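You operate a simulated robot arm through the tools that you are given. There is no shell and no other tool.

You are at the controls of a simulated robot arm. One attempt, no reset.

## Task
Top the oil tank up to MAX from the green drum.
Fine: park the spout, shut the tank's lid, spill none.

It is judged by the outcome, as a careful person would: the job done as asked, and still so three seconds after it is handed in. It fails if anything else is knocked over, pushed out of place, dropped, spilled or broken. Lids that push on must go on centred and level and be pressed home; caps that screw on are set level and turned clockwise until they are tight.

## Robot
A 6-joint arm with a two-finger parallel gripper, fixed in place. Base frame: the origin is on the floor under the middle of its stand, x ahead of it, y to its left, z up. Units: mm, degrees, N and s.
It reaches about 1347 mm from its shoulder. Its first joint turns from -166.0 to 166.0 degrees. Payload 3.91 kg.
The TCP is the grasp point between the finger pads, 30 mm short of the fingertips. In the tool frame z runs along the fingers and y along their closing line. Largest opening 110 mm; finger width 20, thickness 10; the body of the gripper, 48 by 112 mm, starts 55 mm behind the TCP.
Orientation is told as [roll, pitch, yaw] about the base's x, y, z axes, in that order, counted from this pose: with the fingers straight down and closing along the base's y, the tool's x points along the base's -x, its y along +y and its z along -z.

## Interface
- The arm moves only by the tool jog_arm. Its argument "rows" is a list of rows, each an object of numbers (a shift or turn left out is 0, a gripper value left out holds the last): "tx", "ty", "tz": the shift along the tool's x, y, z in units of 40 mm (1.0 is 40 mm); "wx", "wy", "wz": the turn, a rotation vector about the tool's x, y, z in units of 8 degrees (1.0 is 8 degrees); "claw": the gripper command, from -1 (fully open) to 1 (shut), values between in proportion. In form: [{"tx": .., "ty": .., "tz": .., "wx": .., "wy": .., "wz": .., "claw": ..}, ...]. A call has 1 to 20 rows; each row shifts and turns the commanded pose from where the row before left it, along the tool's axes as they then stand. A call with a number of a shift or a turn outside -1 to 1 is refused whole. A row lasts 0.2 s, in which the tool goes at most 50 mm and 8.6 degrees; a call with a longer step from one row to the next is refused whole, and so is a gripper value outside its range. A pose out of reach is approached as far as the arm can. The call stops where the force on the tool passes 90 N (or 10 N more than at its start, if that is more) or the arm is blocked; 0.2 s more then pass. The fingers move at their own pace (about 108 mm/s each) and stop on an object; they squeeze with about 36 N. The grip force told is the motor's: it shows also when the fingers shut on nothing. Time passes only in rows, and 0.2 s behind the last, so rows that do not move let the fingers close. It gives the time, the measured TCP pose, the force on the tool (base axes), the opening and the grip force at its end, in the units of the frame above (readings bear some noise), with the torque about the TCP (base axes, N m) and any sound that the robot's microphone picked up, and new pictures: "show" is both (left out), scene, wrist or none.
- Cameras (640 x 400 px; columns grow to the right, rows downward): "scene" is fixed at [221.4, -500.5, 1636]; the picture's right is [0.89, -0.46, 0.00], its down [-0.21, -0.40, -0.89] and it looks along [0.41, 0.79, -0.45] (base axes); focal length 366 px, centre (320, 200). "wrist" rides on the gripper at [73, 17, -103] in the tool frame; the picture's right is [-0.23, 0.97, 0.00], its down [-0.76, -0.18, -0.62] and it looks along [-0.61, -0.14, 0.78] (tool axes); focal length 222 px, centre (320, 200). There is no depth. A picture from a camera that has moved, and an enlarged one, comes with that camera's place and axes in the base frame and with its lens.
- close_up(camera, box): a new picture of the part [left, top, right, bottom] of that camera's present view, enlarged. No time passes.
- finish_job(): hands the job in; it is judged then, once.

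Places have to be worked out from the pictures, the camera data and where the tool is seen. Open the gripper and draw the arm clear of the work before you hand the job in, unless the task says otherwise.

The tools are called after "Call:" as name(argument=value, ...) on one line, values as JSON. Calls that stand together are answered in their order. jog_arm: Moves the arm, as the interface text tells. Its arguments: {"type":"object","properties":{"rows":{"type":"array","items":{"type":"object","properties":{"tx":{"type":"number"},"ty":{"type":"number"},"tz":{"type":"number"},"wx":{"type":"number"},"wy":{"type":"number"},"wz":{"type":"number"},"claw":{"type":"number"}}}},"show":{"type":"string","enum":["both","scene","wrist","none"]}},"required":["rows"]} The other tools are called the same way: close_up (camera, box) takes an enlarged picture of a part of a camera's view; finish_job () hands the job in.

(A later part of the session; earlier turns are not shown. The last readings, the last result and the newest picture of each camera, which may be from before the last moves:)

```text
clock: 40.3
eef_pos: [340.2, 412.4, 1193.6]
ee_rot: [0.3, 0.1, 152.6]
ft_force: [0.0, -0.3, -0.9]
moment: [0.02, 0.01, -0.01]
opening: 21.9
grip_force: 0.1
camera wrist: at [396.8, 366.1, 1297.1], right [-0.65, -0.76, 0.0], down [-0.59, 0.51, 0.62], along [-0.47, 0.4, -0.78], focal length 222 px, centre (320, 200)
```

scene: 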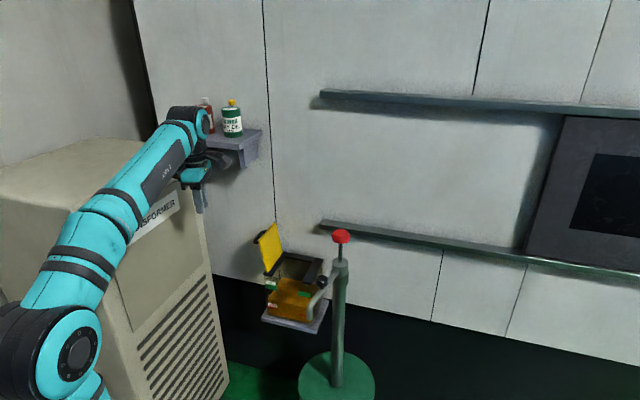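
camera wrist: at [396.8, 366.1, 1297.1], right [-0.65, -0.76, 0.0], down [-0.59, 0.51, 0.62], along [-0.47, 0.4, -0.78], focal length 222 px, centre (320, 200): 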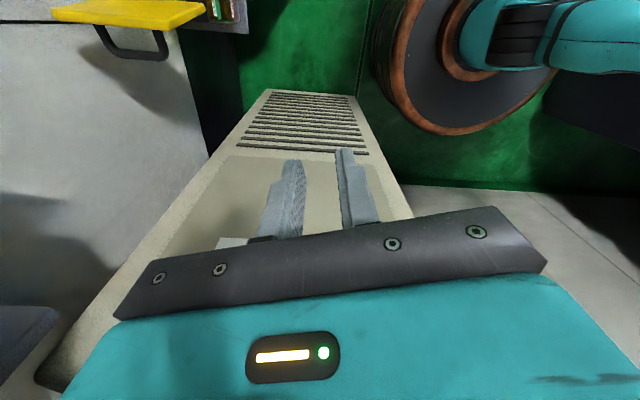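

That works. I'll continue unwinding the yaw to about 20°.

Call:
jog_arm(rows=[{"wz": 1}, {"wz": 1}, {"wz": 1}, {"wz": 1}, {"wz": 1}, {"wz": 1}, {"wz": 1}, {"wz": 1}, {"wz": 1}, {"wz": 1}, {"wz": 1}, {"wz": 1}, {"wz": 1}, {"wz": 1}, {"wz": 1}, {"wz": 1}, {}], show="both")

```text
clock: 43.9
eef_pos: [340.2, 412.6, 1192.6]
ee_rot: [-0.3, 0.0, 24.4]
ft_force: [0.3, 0.0, 0.2]
moment: [-0.01, 0.01, -0.01]
opening: 22.0
grip_force: 0.1
camera wrist: at [267.2, 399.9, 1297.1], right [-0.2, 0.98, -0.01], down [0.77, 0.16, 0.62], along [0.61, 0.12, -0.78], focal length 222 px, centre (320, 200)
```

scene: 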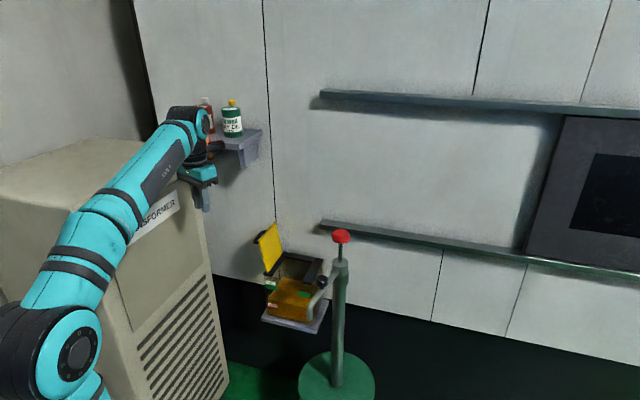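
wrist: 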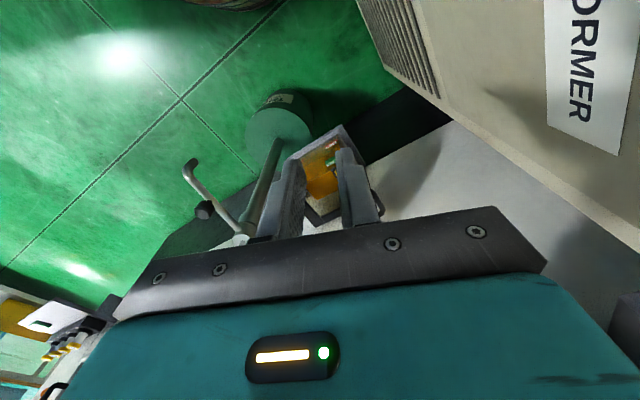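

The arm is back in its original, well-behaved posture at yaw 24°. I'll verify the state of the tank, spout and bottles.

Call:
close_up(camera="scene", box=[240, 205, 370, 335])

Call:
close_up(camera="scene", box=[150, 80, 270, 200])

Call:
close_up(camera="wrist", box=[160, 80, 400, 240])

```text
3.08 times, centred on (305, 270) of scene
camera zoom: at [221.4, -500.5, 1636.0], right [0.89, -0.46, 0.0], down [-0.21, -0.4, -0.89], along [0.41, 0.79, -0.45], focal length 1126 px, centre (366, -15)
```

zoom: 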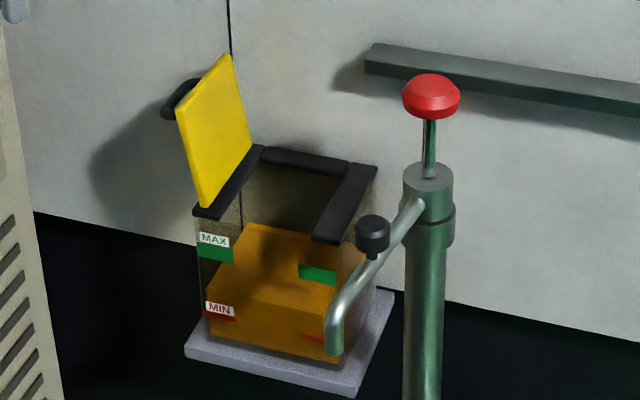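

```text
3.33 times, centred on (210, 140) of scene
camera zoom: at [221.4, -500.5, 1636.0], right [0.89, -0.46, 0.0], down [-0.21, -0.4, -0.89], along [0.41, 0.79, -0.45], focal length 1219 px, centre (687, 400)
```

zoom: 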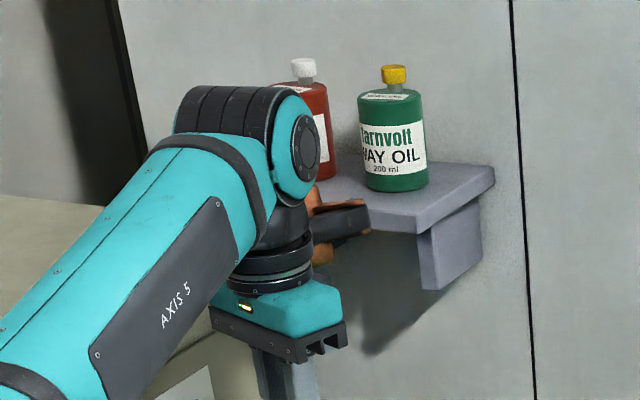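

```text
2.50 times, centred on (280, 160) of wrist
camera zoom: at [267.2, 399.9, 1297.1], right [-0.2, 0.98, -0.01], down [0.77, 0.16, 0.62], along [0.61, 0.12, -0.78], focal length 555 px, centre (420, 300)
```

zoom: 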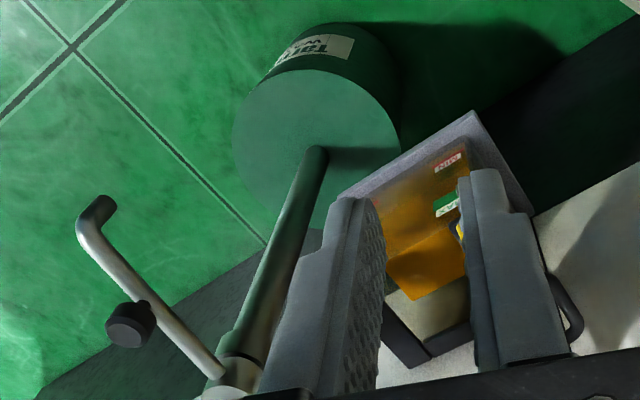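

All task objects are intact and the lid stands open. Triangulating again puts the spout's black knob at about (605,227,960), so I'll move above it with the fingers at 60 mm and the closing axis across the pipe.

Call:
jog_arm(rows=[{"tx": -0.457, "ty": -0.775, "tz": 0.422, "claw": -0.1}, {"tx": -0.457, "ty": -0.775, "tz": 0.422}, {"tx": -0.457, "ty": -0.775, "tz": 0.422}, {"tx": -0.457, "ty": -0.775, "tz": 0.422}, {"tx": -0.457, "ty": -0.775, "tz": 0.422}, {"tx": -0.457, "ty": -0.775, "tz": 0.422}, {"tx": -0.457, "ty": -0.775, "tz": 0.422}, {"tx": -0.457, "ty": -0.775, "tz": 0.422}, {"tx": -0.457, "ty": -0.775, "tz": 0.422}, {"wz": -0.66}, {"wz": -0.66}, {}], show="both")

```text
clock: 46.5
eef_pos: [607.6, 226.9, 1040.9]
ee_rot: [-0.3, 0.2, 35.3]
ft_force: [-0.6, 0.0, 0.7]
moment: [0.01, -0.01, 0.0]
opening: 60.7
grip_force: 0.1
camera wrist: at [537.5, 200.4, 1146.2], right [-0.38, 0.93, -0.01], down [0.72, 0.3, 0.62], along [0.58, 0.23, -0.78], focal length 222 px, centre (320, 200)
```

scene: 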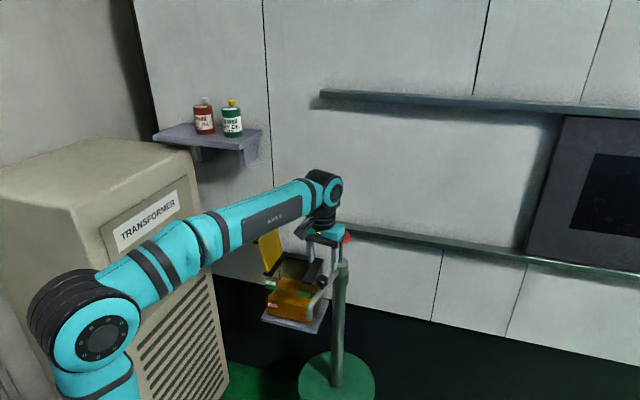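
wrist: 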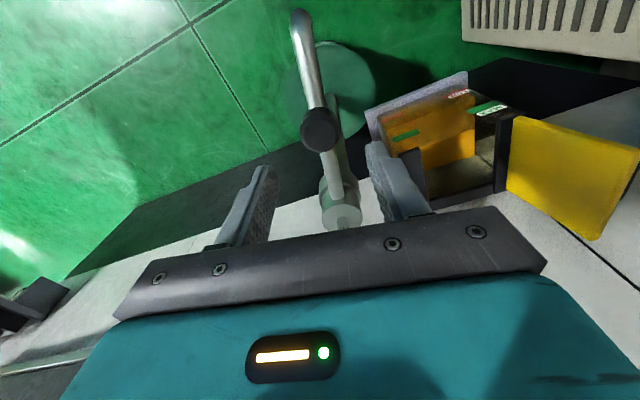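

Call:
close_up(camera="wrist", box=[230, 90, 430, 240])

Call:
close_up(camera="scene", box=[280, 200, 380, 300])

```text
2.67 times, centred on (330, 165) of wrist
camera zoom: at [537.5, 200.4, 1146.2], right [-0.38, 0.93, -0.01], down [0.72, 0.3, 0.62], along [0.58, 0.23, -0.78], focal length 592 px, centre (293, 293)
```

zoom: 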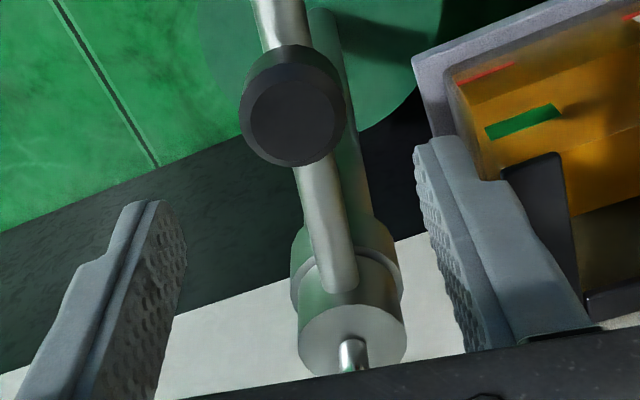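

```text
4.00 times, centred on (330, 250) of scene
camera zoom: at [221.4, -500.5, 1636.0], right [0.89, -0.46, 0.0], down [-0.21, -0.4, -0.89], along [0.41, 0.79, -0.45], focal length 1463 px, centre (280, 0)
```

zoom: 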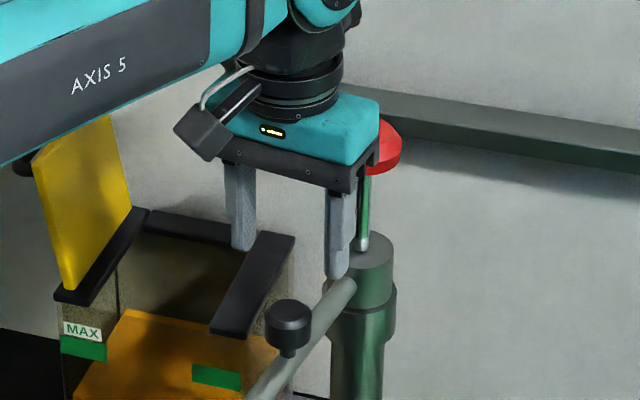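

The knob top is at about (604.5,227.3,975), 3 mm from my tool axis. I'll centre on it, descend so the fingertips stop just above the pipe, and grip.

Call:
jog_arm(rows=[{"tx": 0.058, "ty": 0.053}, {"tz": 0.5}, {"tz": 0.5}, {"tz": 0.54}, {}, {"claw": 1}, {"claw": 1}, {}], show="both")

Call:
close_up(camera="scene", box=[280, 220, 360, 300])

```text
clock: 48.3
eef_pos: [603.7, 226.3, 979.4]
ee_rot: [-0.3, 0.2, 35.1]
ft_force: [-2.9, -1.2, -5.2]
moment: [0.67, -0.12, 0.03]
opening: 33.7
grip_force: 45.0
camera wrist: at [533.7, 200.4, 1084.1], right [-0.37, 0.93, -0.01], down [0.73, 0.3, 0.62], along [0.58, 0.23, -0.78], focal length 222 px, centre (320, 200)
```

scene: 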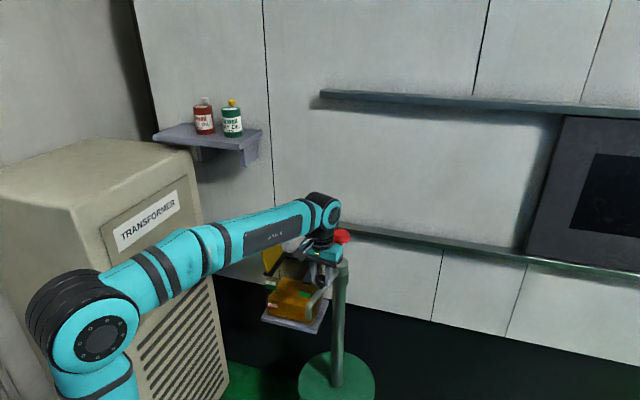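
wrist: 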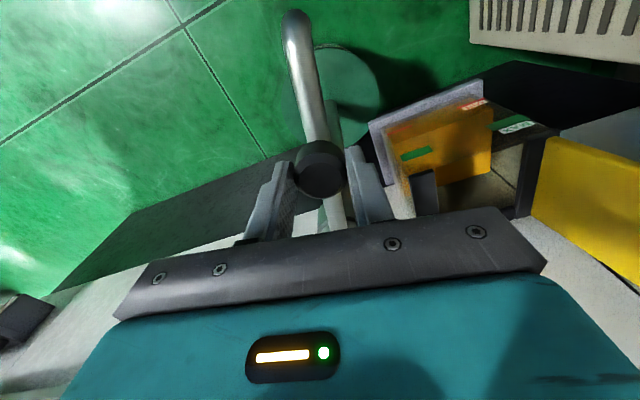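

```text
5.00 times, centred on (320, 260) of scene
camera zoom: at [221.4, -500.5, 1636.0], right [0.89, -0.46, 0.0], down [-0.21, -0.4, -0.89], along [0.41, 0.79, -0.45], focal length 1829 px, centre (320, -100)
```

zoom: 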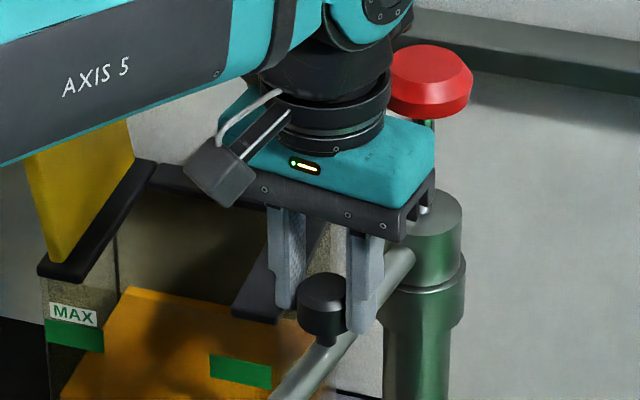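

The knob is held (33.7 mm) and the fingertips straddle above the pipe. I'll start swinging the spout clockwise about the column in small co-rotating steps, watching the force.

Call:
jog_arm(rows=[{"tx": -0.003, "ty": 0.133, "wz": 0.3125}, {"tx": -0.006, "ty": 0.133, "wz": 0.3125}, {}], show="none")

```text
clock: 49.1
eef_pos: [597.2, 235.0, 979.3]
ee_rot: [-0.3, 0.2, 30.1]
ft_force: [-7.3, -3.2, -9.4]
moment: [-0.04, 1.05, 0.01]
opening: 33.4
grip_force: 44.9
```

It swings freely. I'll continue 30° more.

Call:
jog_arm(rows=[{"ty": 0.266, "wz": 0.625}, {"tx": -0.009, "ty": 0.266, "wz": 0.625}, {"tx": -0.011, "ty": 0.266, "wz": 0.625}, {"tx": -0.011, "ty": 0.266, "wz": 0.625}, {"tx": -0.011, "ty": 0.266, "wz": 0.625}, {"tx": -0.011, "ty": 0.266, "wz": 0.625}, {}], show="both")

```text
clock: 50.7
eef_pos: [579.6, 295.1, 980.0]
ee_rot: [-0.3, -0.1, 0.1]
ft_force: [9.6, 0.3, -6.6]
moment: [0.53, 0.1, 0.04]
opening: 33.5
grip_force: 45.0
camera wrist: at [508.3, 314.1, 1084.0], right [0.23, 0.97, -0.01], down [0.76, -0.17, 0.62], along [0.61, -0.14, -0.78], focal length 222 px, centre (320, 200)
```

scene: 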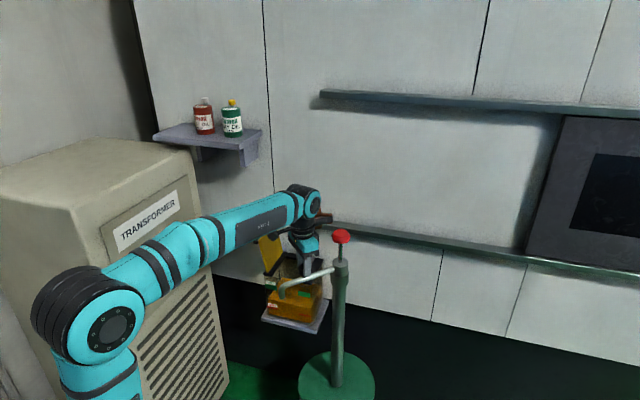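
wrist: 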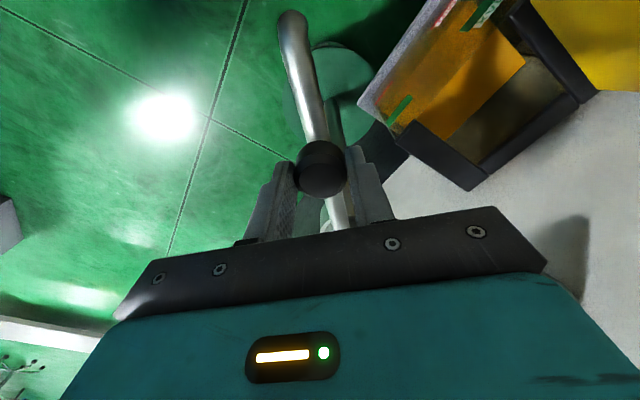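

The spout is at about 181° now, moving smoothly. I'll continue another 35°.

Call:
jog_arm(rows=[{"tx": -0.024, "ty": 0.264, "wz": 0.625}, {"tx": -0.012, "ty": 0.264, "wz": 0.625}, {"tx": -0.012, "ty": 0.264, "wz": 0.625}, {"tx": -0.012, "ty": 0.264, "wz": 0.625}, {"tx": -0.012, "ty": 0.264, "wz": 0.625}, {"tx": -0.012, "ty": 0.264, "wz": 0.625}, {"tx": -0.012, "ty": 0.264, "wz": 0.625}, {}], show="both")

```text
clock: 52.5
eef_pos: [602.5, 366.5, 979.7]
ee_rot: [-0.3, -0.2, -34.9]
ft_force: [-16.3, 9.4, 4.7]
moment: [1.09, 0.68, -0.13]
opening: 33.4
grip_force: 44.9
camera wrist: at [552.0, 423.4, 1083.8], right [0.74, 0.67, 0.0], down [0.52, -0.58, 0.63], along [0.42, -0.47, -0.78], focal length 222 px, centre (320, 200)
```

scene: 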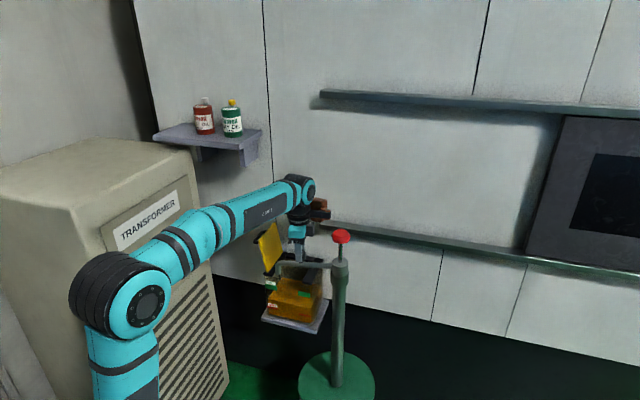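
wrist: 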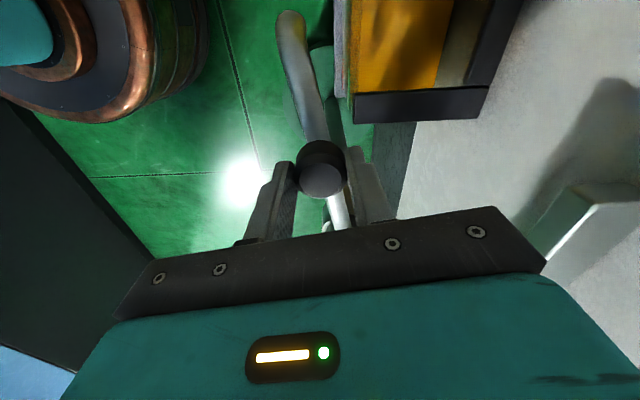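

At about 145°. Now the last ~32° brings the spout tip over the middle of the tank opening; I'll add a slight outward trim.

Call:
jog_arm(rows=[{"tx": 0.018, "ty": 0.2795, "wz": 0.66}, {"tx": -0.013, "ty": 0.2795, "wz": 0.66}, {"tx": -0.013, "ty": 0.2795, "wz": 0.66}, {"tx": -0.013, "ty": 0.2795, "wz": 0.66}, {}], show="both")

Call:
close_up(camera="scene", box=[245, 210, 365, 330])

```text
clock: 53.7
eef_pos: [633.9, 399.1, 980.4]
ee_rot: [-0.2, -0.3, -56.0]
ft_force: [-9.9, 15.2, 14.8]
moment: [0.73, -0.12, 0.0]
opening: 33.7
grip_force: 45.1
camera wrist: at [606.5, 469.7, 1083.7], right [0.93, 0.36, 0.0], down [0.28, -0.73, 0.63], along [0.22, -0.59, -0.78], focal length 222 px, centre (320, 200)
```

scene: 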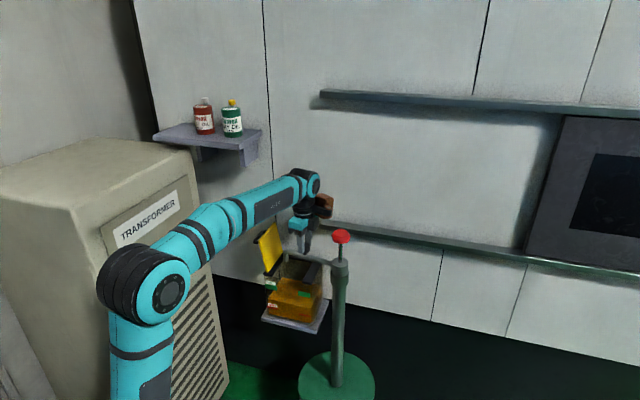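
wrist: 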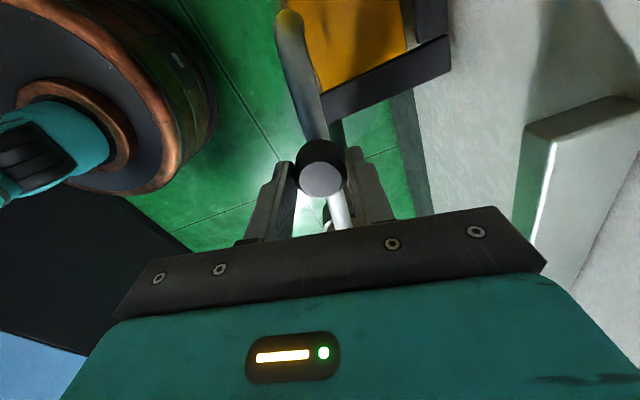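

```text
3.33 times, centred on (305, 270) of scene
camera zoom: at [221.4, -500.5, 1636.0], right [0.89, -0.46, 0.0], down [-0.21, -0.4, -0.89], along [0.41, 0.79, -0.45], focal length 1219 px, centre (370, -33)
```

zoom: 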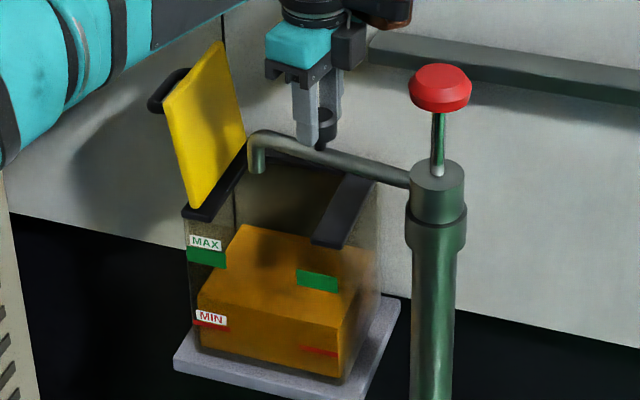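

The tip is already inside the tank's outline at about 125°; 11° more centres it over the opening.

Call:
jog_arm(rows=[{"tx": 0.012, "ty": 0.2916, "wz": 0.69}, {"tx": -0.013, "ty": 0.2916, "wz": 0.69}, {}], show="both")

Call:
close_up(camera="scene", box=[255, 220, 345, 310])

Call:
close_up(camera="wrist", box=[230, 0, 460, 150])

```text
clock: 54.5
eef_pos: [653.3, 410.6, 979.3]
ee_rot: [-0.2, -0.3, -67.0]
ft_force: [-1.6, 9.9, 21.7]
moment: [0.26, -0.23, 0.18]
opening: 33.5
grip_force: 45.4
camera wrist: at [640.4, 485.0, 1083.5], right [0.99, 0.17, 0.0], down [0.13, -0.77, 0.63], along [0.11, -0.62, -0.78], focal length 222 px, centre (320, 200)
```

scene: 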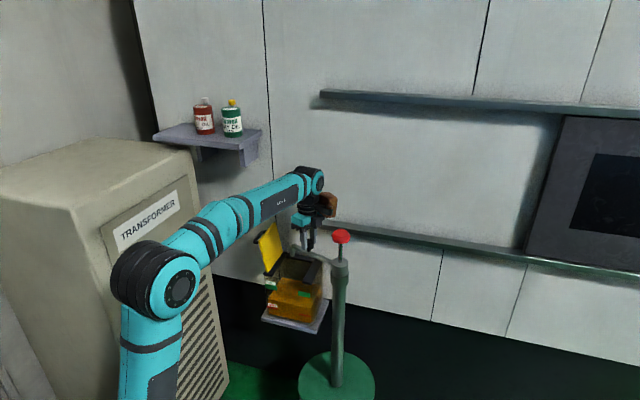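
wrist: 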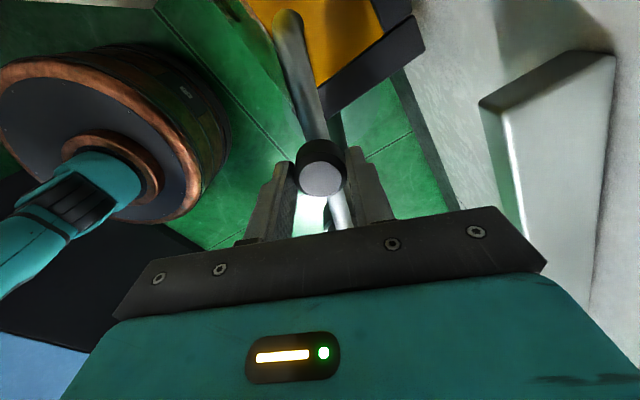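

```text
4.44 times, centred on (300, 265) of scene
camera zoom: at [221.4, -500.5, 1636.0], right [0.89, -0.46, 0.0], down [-0.21, -0.4, -0.89], along [0.41, 0.79, -0.45], focal length 1626 px, centre (409, -89)
```

zoom: 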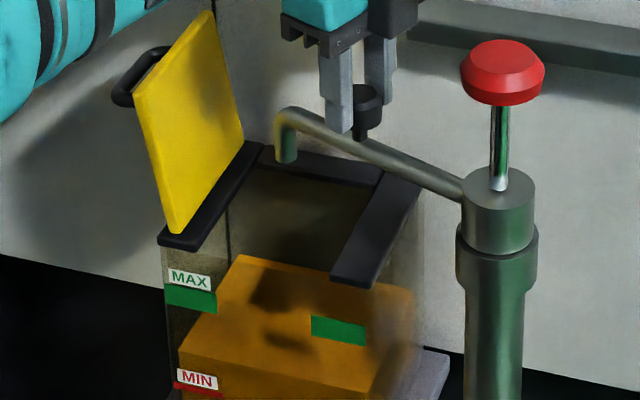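

```text
2.67 times, centred on (345, 75) of wrist
camera zoom: at [640.4, 485.0, 1083.5], right [0.99, 0.17, 0.0], down [0.13, -0.77, 0.63], along [0.11, -0.62, -0.78], focal length 592 px, centre (253, 533)
```

zoom: 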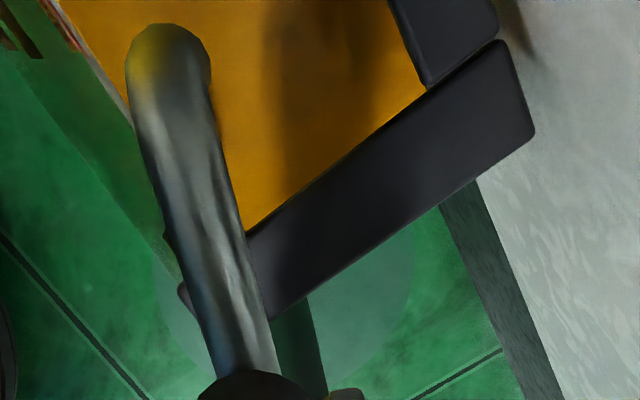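

The spout tip is over the middle of the opening (about (621,479)). I'll release the knob, rise clear, and take a baseline close-up of the oil level.

Call:
jog_arm(rows=[{"claw": -0.1}, {"claw": -0.1}, {"tz": -0.5}, {"tz": -0.9}, {"tz": -0.9}, {}], show="both")

Call:
close_up(camera="scene", box=[258, 265, 328, 335])

Call:
close_up(camera="scene", box=[255, 220, 345, 310])

```text
clock: 55.9
eef_pos: [653.3, 410.0, 1070.5]
ee_rot: [-0.3, -0.4, -67.0]
ft_force: [-0.2, -0.4, -0.3]
moment: [-0.02, 0.02, -0.02]
opening: 60.3
grip_force: 0.1
camera wrist: at [640.4, 485.6, 1174.1], right [0.99, 0.17, 0.0], down [0.13, -0.77, 0.63], along [0.11, -0.62, -0.78], focal length 222 px, centre (320, 200)
```

scene: 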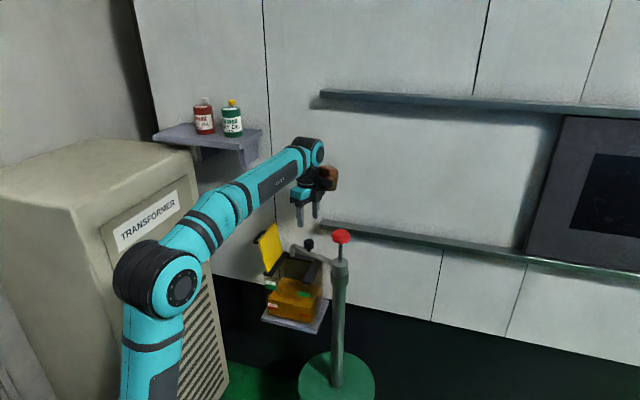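
wrist: 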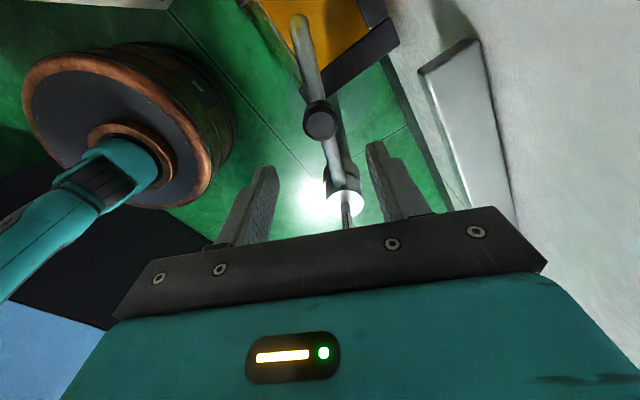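

```text
5.71 times, centred on (293, 300) of scene
camera zoom: at [221.4, -500.5, 1636.0], right [0.89, -0.46, 0.0], down [-0.21, -0.4, -0.89], along [0.41, 0.79, -0.45], focal length 2090 px, centre (474, -371)
```

zoom: 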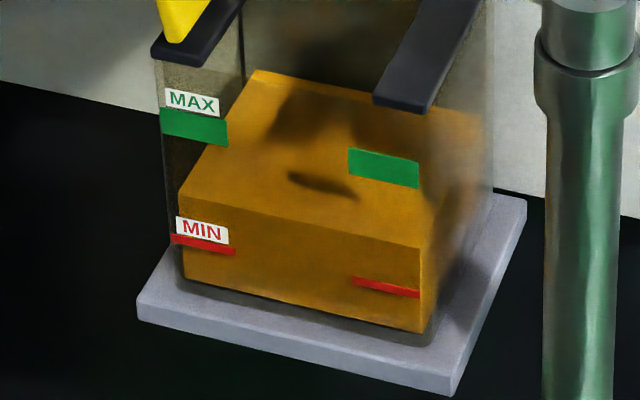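

```text
4.44 times, centred on (300, 265) of scene
camera zoom: at [221.4, -500.5, 1636.0], right [0.89, -0.46, 0.0], down [-0.21, -0.4, -0.89], along [0.41, 0.79, -0.45], focal length 1626 px, centre (409, -89)
```

zoom: 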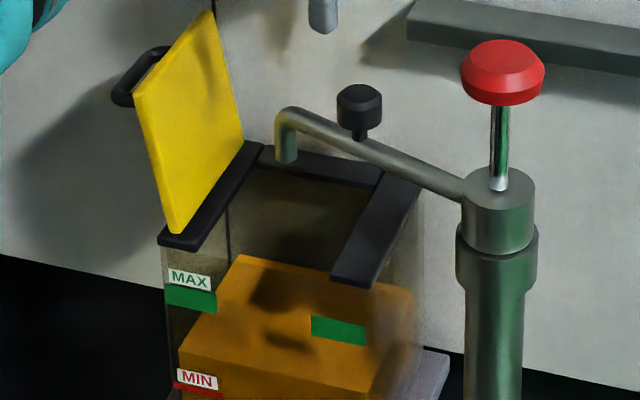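

Computing levels in 3D: oil now at about z 716, the MIN line at about 685, and the green MAX band at about 771–791, so roughly a 65 mm rise is needed. I'll move above the red plunger, rising first.

Call:
jog_arm(rows=[{"tz": -0.75}, {"tz": -0.75}, {"tx": -0.768, "ty": 0.008}, {"tx": -0.768, "ty": 0.008}, {"tx": -0.768, "ty": 0.008}, {"tx": -0.768, "ty": 0.008}, {"claw": -0.4}, {}], show="both")

Call:
close_up(camera="scene", box=[290, 160, 390, 280])

Call:
close_up(camera="wrist", box=[220, 100, 440, 240])

```text
clock: 57.7
eef_pos: [703.2, 297.9, 1133.2]
ee_rot: [-0.1, -0.4, -67.0]
ft_force: [0.5, -0.3, -0.1]
moment: [-0.01, -0.02, -0.01]
opening: 77.3
grip_force: 0.1
camera wrist: at [689.5, 373.1, 1236.3], right [0.99, 0.17, 0.0], down [0.13, -0.77, 0.63], along [0.11, -0.62, -0.78], focal length 222 px, centre (320, 200)
```

scene: 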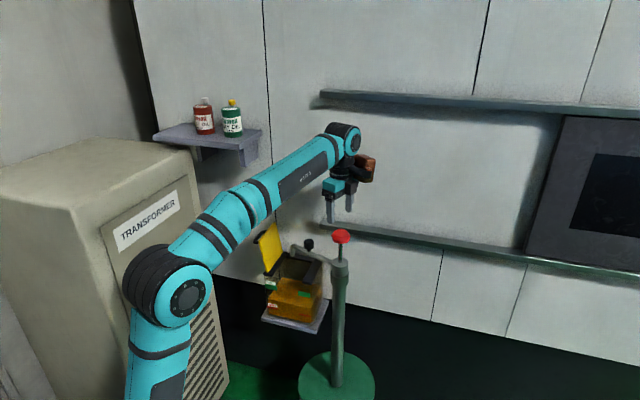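
wrist: 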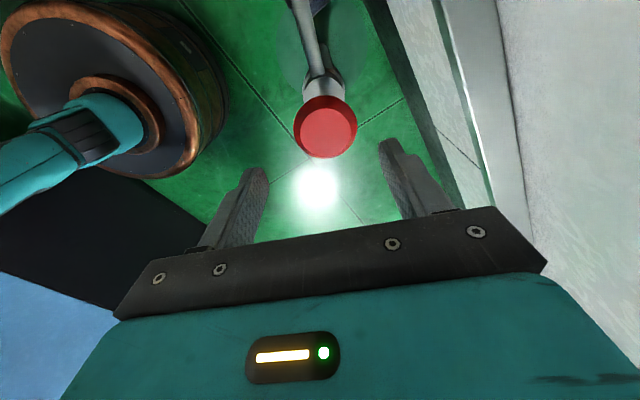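

```text
3.33 times, centred on (340, 220) of scene
camera zoom: at [221.4, -500.5, 1636.0], right [0.89, -0.46, 0.0], down [-0.21, -0.4, -0.89], along [0.41, 0.79, -0.45], focal length 1219 px, centre (253, 133)
```

zoom: 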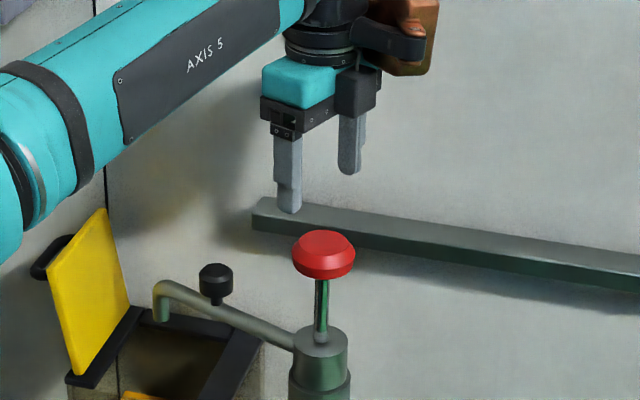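

```text
2.86 times, centred on (330, 170) of wrist
camera zoom: at [689.5, 373.1, 1236.3], right [0.99, 0.17, 0.0], down [0.13, -0.77, 0.63], along [0.11, -0.62, -0.78], focal length 635 px, centre (291, 286)
```

zoom: 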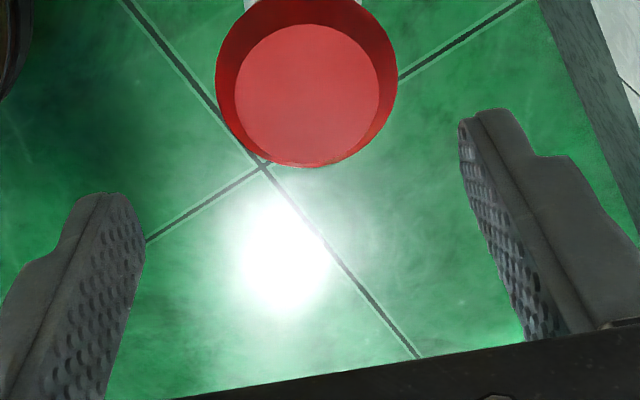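

The red plunger knob is centred at about (706,299.5), top z about 1052, widest diameter about 58 mm. I'll trim 3 mm, descend so the tips sit near its lower rim, and grip it.

Call:
jog_arm(rows=[{"tx": 0.01, "ty": 0.08}, {"tz": 0.6}, {"tz": 0.7}, {"tz": 0.6}, {}, {"claw": 1}, {"claw": 1}, {}], show="both")

Call:
close_up(camera="scene", box=[290, 180, 390, 300])

```text
clock: 59.5
eef_pos: [706.1, 299.0, 1056.4]
ee_rot: [-0.2, -0.4, -66.9]
ft_force: [7.7, 2.8, 1.4]
moment: [0.06, -0.24, -0.18]
opening: 56.6
grip_force: 45.5
camera wrist: at [693.4, 374.2, 1159.5], right [0.99, 0.17, 0.0], down [0.13, -0.77, 0.63], along [0.11, -0.62, -0.78], focal length 222 px, centre (320, 200)
```

scene: 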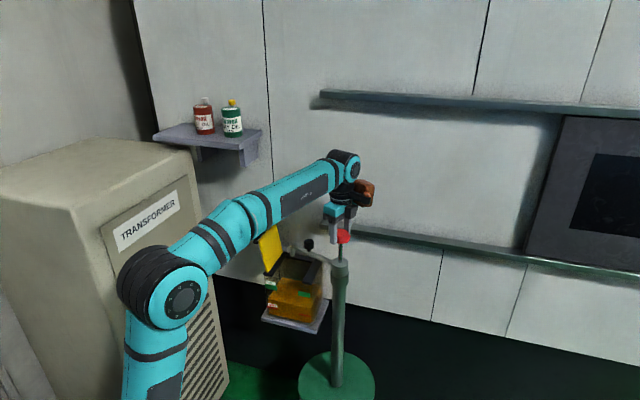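
wrist: 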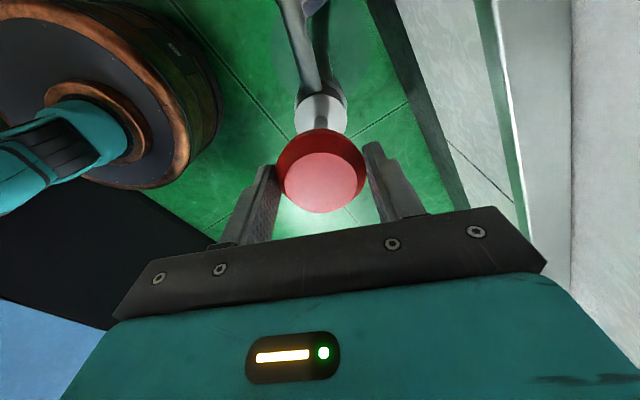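

```text
3.33 times, centred on (340, 240) of scene
camera zoom: at [221.4, -500.5, 1636.0], right [0.89, -0.46, 0.0], down [-0.21, -0.4, -0.89], along [0.41, 0.79, -0.45], focal length 1219 px, centre (253, 67)
```

zoom: 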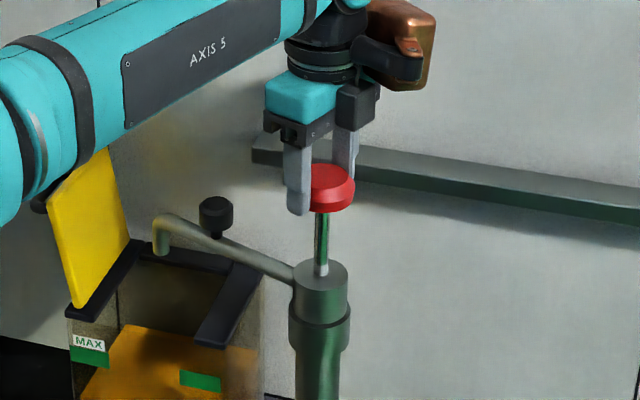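

The knob is gripped at its widest (56.6 mm). I'll press it down 20 mm slowly and note force, sound and any flow.

Call:
jog_arm(rows=[{"tz": 0.125}, {"tz": 0.125}, {"tz": 0.125}, {"tz": 0.125}, {}], show="scene")

Call:
close_up(camera="scene", box=[258, 245, 348, 335])

```text
clock: 60.7
eef_pos: [707.0, 298.8, 1034.6]
ee_rot: [-0.1, -0.4, -67.0]
ft_force: [20.1, 6.6, 8.6]
moment: [0.21, -0.51, -0.1]
opening: 56.6
grip_force: 44.6
```

scene: 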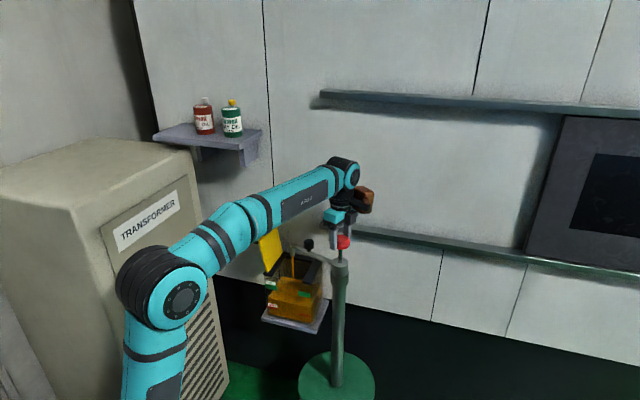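

```text
4.44 times, centred on (303, 290) of scene
camera zoom: at [221.4, -500.5, 1636.0], right [0.89, -0.46, 0.0], down [-0.21, -0.4, -0.89], along [0.41, 0.79, -0.45], focal length 1626 px, centre (396, -200)
```

zoom: 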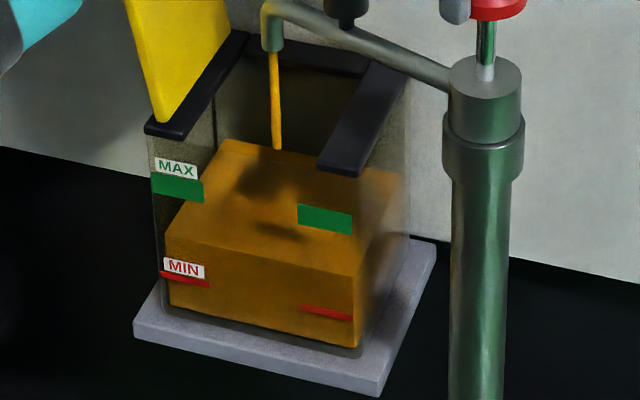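

Oil is flowing cleanly from the spout into the tank with only light effort. I'll correct a slight side load and keep pressing towards the end of the stroke.

Call:
jog_arm(rows=[{"ty": 0.025}, {"tz": 0.2}, {"tz": 0.2}, {"tz": 0.2}, {"tz": 0.2}, {}], show="scene")

Call:
close_up(camera="scene", box=[258, 245, 348, 335])

```text
clock: 62.1
eef_pos: [706.1, 299.8, 1004.6]
ee_rot: [-0.1, -0.3, -67.0]
ft_force: [11.9, 3.8, 28.2]
moment: [-0.01, -0.25, -0.17]
opening: 56.6
grip_force: 44.4
```

scene: 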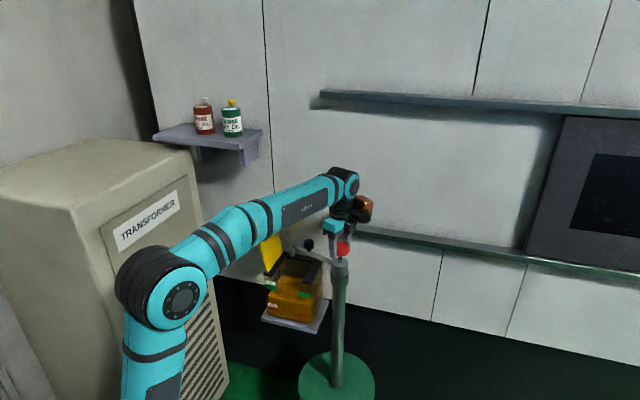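

```text
4.44 times, centred on (303, 290) of scene
camera zoom: at [221.4, -500.5, 1636.0], right [0.89, -0.46, 0.0], down [-0.21, -0.4, -0.89], along [0.41, 0.79, -0.45], focal length 1626 px, centre (396, -200)
```

zoom: 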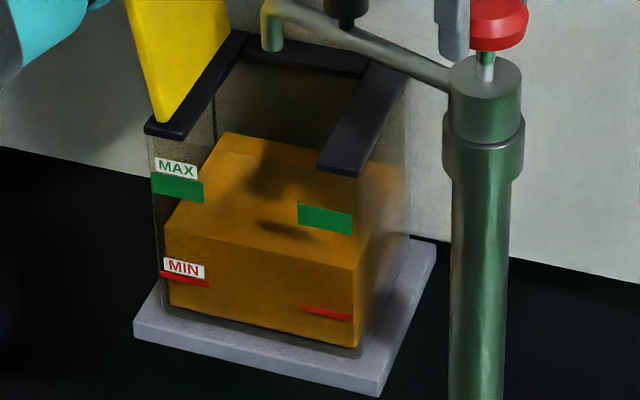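

Flow stops when I pause, and there is still some stroke left. I'll press on in smaller steps to find the bottom.

Call:
jog_arm(rows=[{"tz": 0.125}, {"tz": 0.125}, {"tz": 0.125}, {}], show="none")

```text
clock: 63.1
eef_pos: [705.9, 299.3, 987.4]
ee_rot: [-0.2, -0.3, -67.0]
ft_force: [11.2, 4.4, 20.9]
moment: [-0.16, 0.18, -0.13]
opening: 56.5
grip_force: 44.8
```

Still moving freely. A few more millimetres.

Call:
jog_arm(rows=[{"tz": 0.1}, {"tz": 0.1}, {}], show="none")

Call:
close_up(camera="scene", box=[258, 265, 328, 335])

Call:
close_up(camera="scene", box=[290, 200, 380, 290])

```text
clock: 63.9
eef_pos: [706.5, 299.9, 979.4]
ee_rot: [-0.1, -0.4, -67.0]
ft_force: [12.3, 5.6, 28.5]
moment: [-0.08, 0.04, -0.13]
opening: 56.8
grip_force: 44.5
```

```text
5.71 times, centred on (293, 300) of scene
camera zoom: at [221.4, -500.5, 1636.0], right [0.89, -0.46, 0.0], down [-0.21, -0.4, -0.89], along [0.41, 0.79, -0.45], focal length 2090 px, centre (474, -371)
```

zoom: 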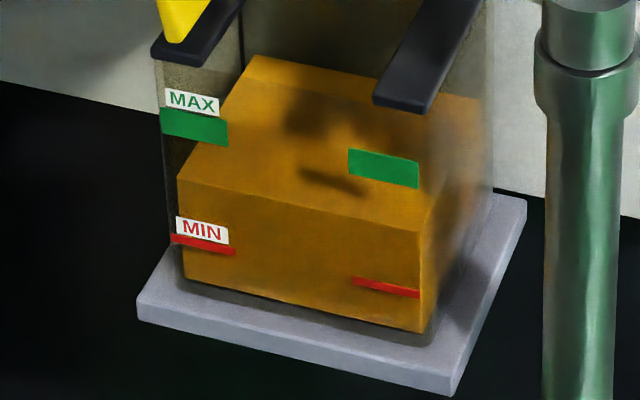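

```text
4.44 times, centred on (335, 245) of scene
camera zoom: at [221.4, -500.5, 1636.0], right [0.89, -0.46, 0.0], down [-0.21, -0.4, -0.89], along [0.41, 0.79, -0.45], focal length 1626 px, centre (253, 0)
```

zoom: 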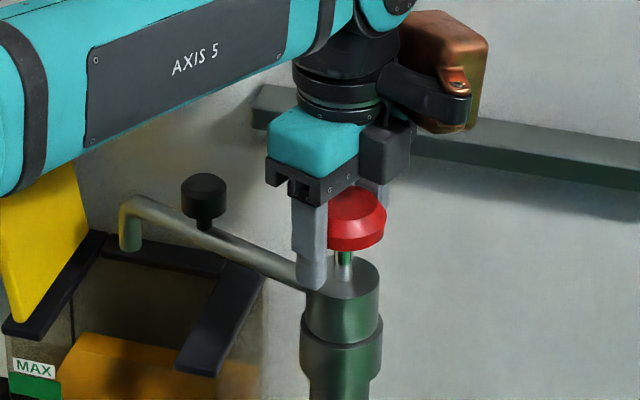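

One stroke of about 77 mm raised the oil about 12 mm (front edge row 196→180), so about 4½ more strokes are needed. The fingertips are now level with the collar, so I'll pull the plunger back up.

Call:
jog_arm(rows=[{"tz": -0.235}, {"tz": -0.235}, {"tz": -0.235}, {"tz": -0.235}, {"tz": -0.235}, {"tz": -0.235}, {"tz": -0.235}, {"tz": -0.235}, {}], show="none")

Call:
close_up(camera="scene", box=[258, 205, 388, 335])

```text
clock: 65.9
eef_pos: [706.0, 300.3, 1055.2]
ee_rot: [-0.3, -0.3, -67.0]
ft_force: [-21.2, -11.7, -28.3]
moment: [0.01, 0.18, -0.24]
opening: 56.7
grip_force: 44.5
```

```text
3.08 times, centred on (323, 270) of scene
camera zoom: at [221.4, -500.5, 1636.0], right [0.89, -0.46, 0.0], down [-0.21, -0.4, -0.89], along [0.41, 0.79, -0.45], focal length 1126 px, centre (311, -15)
```

zoom: 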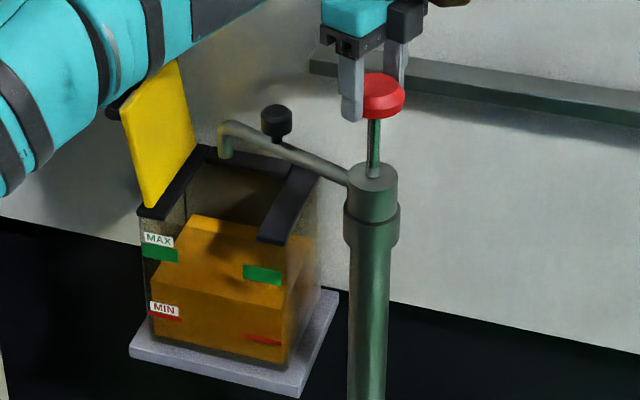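

The plunger is back at the top with no flow on the upstroke. I'll run stroke 2 (down and up) at the same gentle speed and check the level.

Call:
jog_arm(rows=[{"ty": -0.012, "tz": 0.1}, {"tz": 0.235}, {"tz": 0.235}, {"tz": 0.235}, {"tz": 0.235}, {"tz": 0.235}, {"tz": 0.235}, {"tz": 0.235}, {"tz": 0.135}, {}], show="none")

Call:
close_up(camera="scene", box=[258, 265, 328, 335])

```text
clock: 68.1
eef_pos: [706.3, 300.5, 980.8]
ee_rot: [0.0, -0.3, -67.1]
ft_force: [17.8, 8.7, 27.9]
moment: [-0.08, -0.01, -0.13]
opening: 56.6
grip_force: 44.9
```

```text
5.71 times, centred on (293, 300) of scene
camera zoom: at [221.4, -500.5, 1636.0], right [0.89, -0.46, 0.0], down [-0.21, -0.4, -0.89], along [0.41, 0.79, -0.45], focal length 2090 px, centre (474, -371)
```

zoom: 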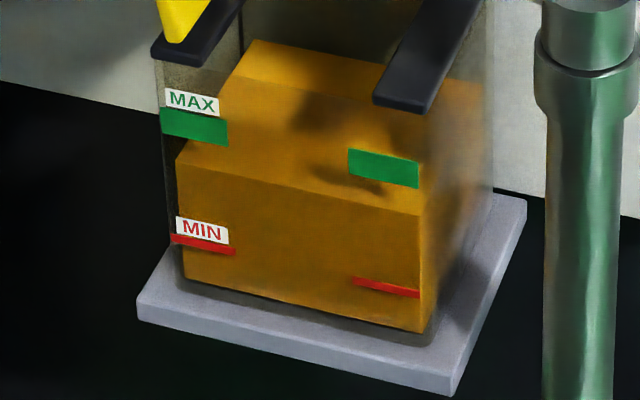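

The front oil edge moved to row 213 on the right corner (target about 168 for mid-band), so about 35 mm more, or 2.7 strokes. I'll do stroke 3: up, then down.

Call:
jog_arm(rows=[{"tz": -0.235}, {"tz": -0.235}, {"tz": -0.235}, {"tz": -0.235}, {"tz": -0.235}, {"tz": -0.235}, {"tz": -0.235}, {"tz": -0.235}, {}, {"tz": 0.235}, {"tz": 0.235}, {"tz": 0.235}, {"tz": 0.235}, {"tz": 0.235}, {"tz": 0.235}, {"tz": 0.235}, {"tz": 0.235}, {}], show="none")

Call:
close_up(camera="scene", box=[258, 265, 328, 335])

```text
clock: 71.9
eef_pos: [705.4, 298.6, 979.5]
ee_rot: [-0.2, -0.4, -67.1]
ft_force: [20.5, 8.6, 22.0]
moment: [-0.15, 0.12, -0.11]
opening: 56.5
grip_force: 44.7
```

```text
5.71 times, centred on (293, 300) of scene
camera zoom: at [221.4, -500.5, 1636.0], right [0.89, -0.46, 0.0], down [-0.21, -0.4, -0.89], along [0.41, 0.79, -0.45], focal length 2090 px, centre (474, -371)
```

zoom: 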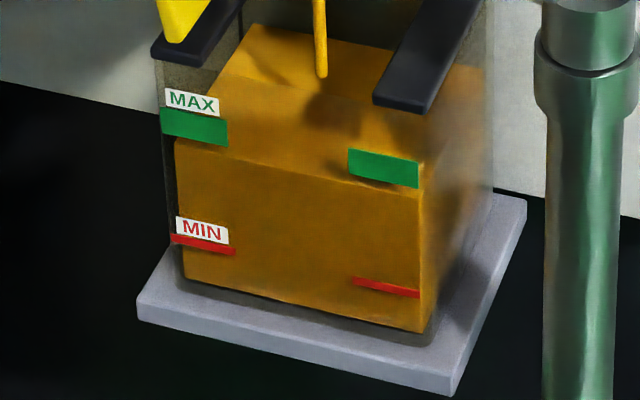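

The stream is still finishing; the level edge is at about row 196 (z≈759). Stroke 4 next.

Call:
jog_arm(rows=[{}, {"tz": -0.235}, {"tz": -0.235}, {"tz": -0.235}, {"tz": -0.235}, {"tz": -0.235}, {"tz": -0.235}, {"tz": -0.235}, {"tz": -0.235}, {}, {"tz": 0.235}, {"tz": 0.235}, {"tz": 0.235}, {"tz": 0.235}, {"tz": 0.235}, {"tz": 0.235}, {"tz": 0.235}, {"tz": 0.235}, {}, {}], show="none")

Call:
close_up(camera="scene", box=[258, 265, 328, 335])

```text
clock: 76.1
eef_pos: [705.3, 299.4, 979.9]
ee_rot: [-0.2, -0.3, -67.0]
ft_force: [22.5, 5.1, 20.2]
moment: [-0.2, 0.13, -0.16]
opening: 56.6
grip_force: 45.0
```

```text
5.71 times, centred on (293, 300) of scene
camera zoom: at [221.4, -500.5, 1636.0], right [0.89, -0.46, 0.0], down [-0.21, -0.4, -0.89], along [0.41, 0.79, -0.45], focal length 2090 px, centre (474, -371)
```

zoom: 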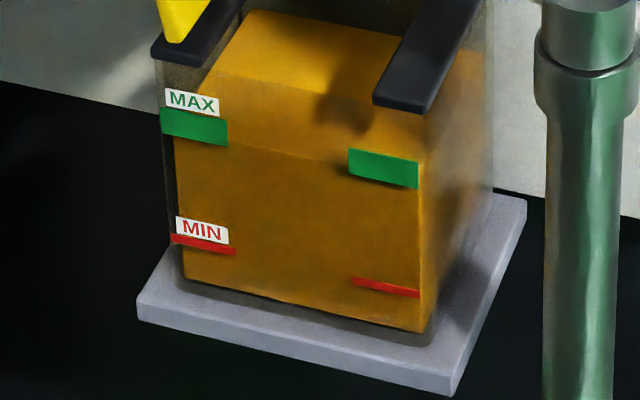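

The oil edge is now at the lower part of the green band. I'll zoom tighter to measure it precisely.

Call:
close_up(camera="scene", box=[273, 273, 313, 303])

Call:
close_up(camera="scene", box=[290, 275, 320, 300])

```text
13.33 times, centred on (293, 288) of scene
camera zoom: at [221.4, -500.5, 1636.0], right [0.89, -0.46, 0.0], down [-0.21, -0.4, -0.89], along [0.41, 0.79, -0.45], focal length 4878 px, centre (680, -973)
```

zoom: 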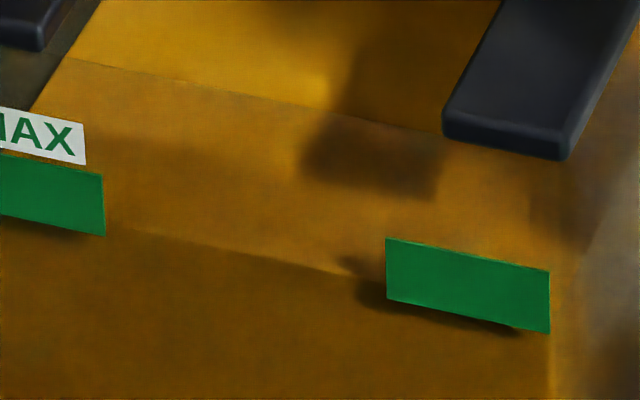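

```text
16.00 times, centred on (305, 288) of scene
camera zoom: at [221.4, -500.5, 1636.0], right [0.89, -0.46, 0.0], down [-0.21, -0.4, -0.89], along [0.41, 0.79, -0.45], focal length 5853 px, centre (560, -1200)
```

zoom: 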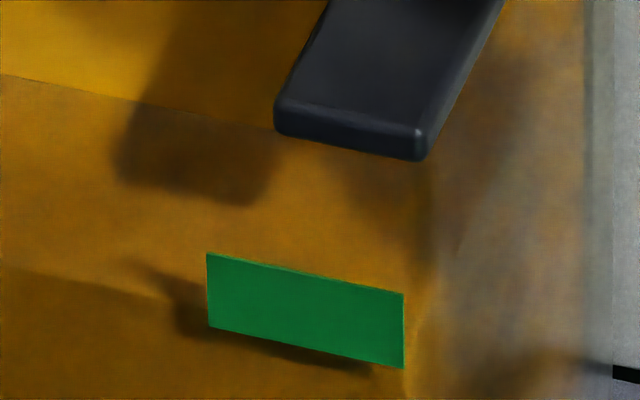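

The measured oil level is about z 769–770, with the band from 771 to 791, so about 11 mm more for the middle. I'll do one upstroke and a 62 mm downstroke, then re-measure.

Call:
jog_arm(rows=[{"tz": -0.235}, {"tz": -0.235}, {"tz": -0.235}, {"tz": -0.235}, {"tz": -0.235}, {"tz": -0.235}, {"tz": -0.235}, {"tz": -0.235}, {}, {"tz": 0.22}, {"tz": 0.22}, {"tz": 0.22}, {"tz": 0.22}, {"tz": 0.22}, {"tz": 0.22}, {"tz": 0.22}, {}, {}, {}], show="none")

Call:
close_up(camera="scene", box=[273, 273, 313, 303])

Call:
close_up(camera="scene", box=[258, 245, 348, 335])

```text
clock: 80.1
eef_pos: [706.5, 298.9, 991.9]
ee_rot: [-0.2, -0.3, -66.9]
ft_force: [25.3, 8.9, 13.1]
moment: [-0.34, 0.19, -0.16]
opening: 56.4
grip_force: 45.0
```

```text
13.33 times, centred on (293, 288) of scene
camera zoom: at [221.4, -500.5, 1636.0], right [0.89, -0.46, 0.0], down [-0.21, -0.4, -0.89], along [0.41, 0.79, -0.45], focal length 4878 px, centre (680, -973)
```

zoom: 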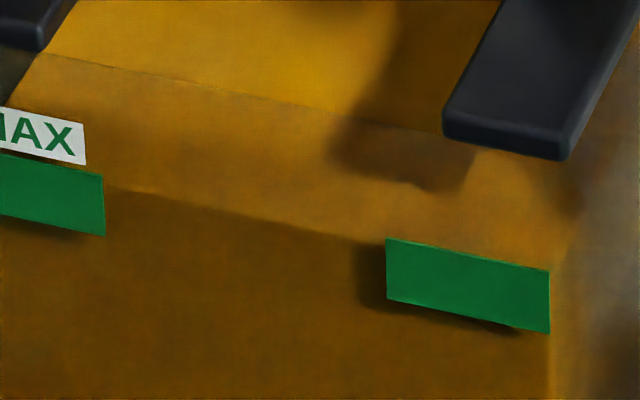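

```text
4.44 times, centred on (303, 290) of scene
camera zoom: at [221.4, -500.5, 1636.0], right [0.89, -0.46, 0.0], down [-0.21, -0.4, -0.89], along [0.41, 0.79, -0.45], focal length 1626 px, centre (396, -200)
```

zoom: 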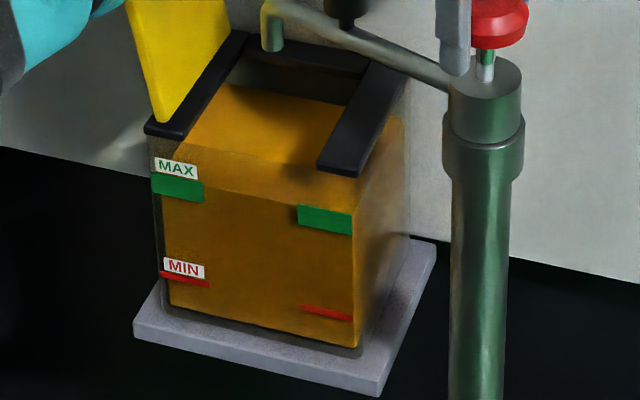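

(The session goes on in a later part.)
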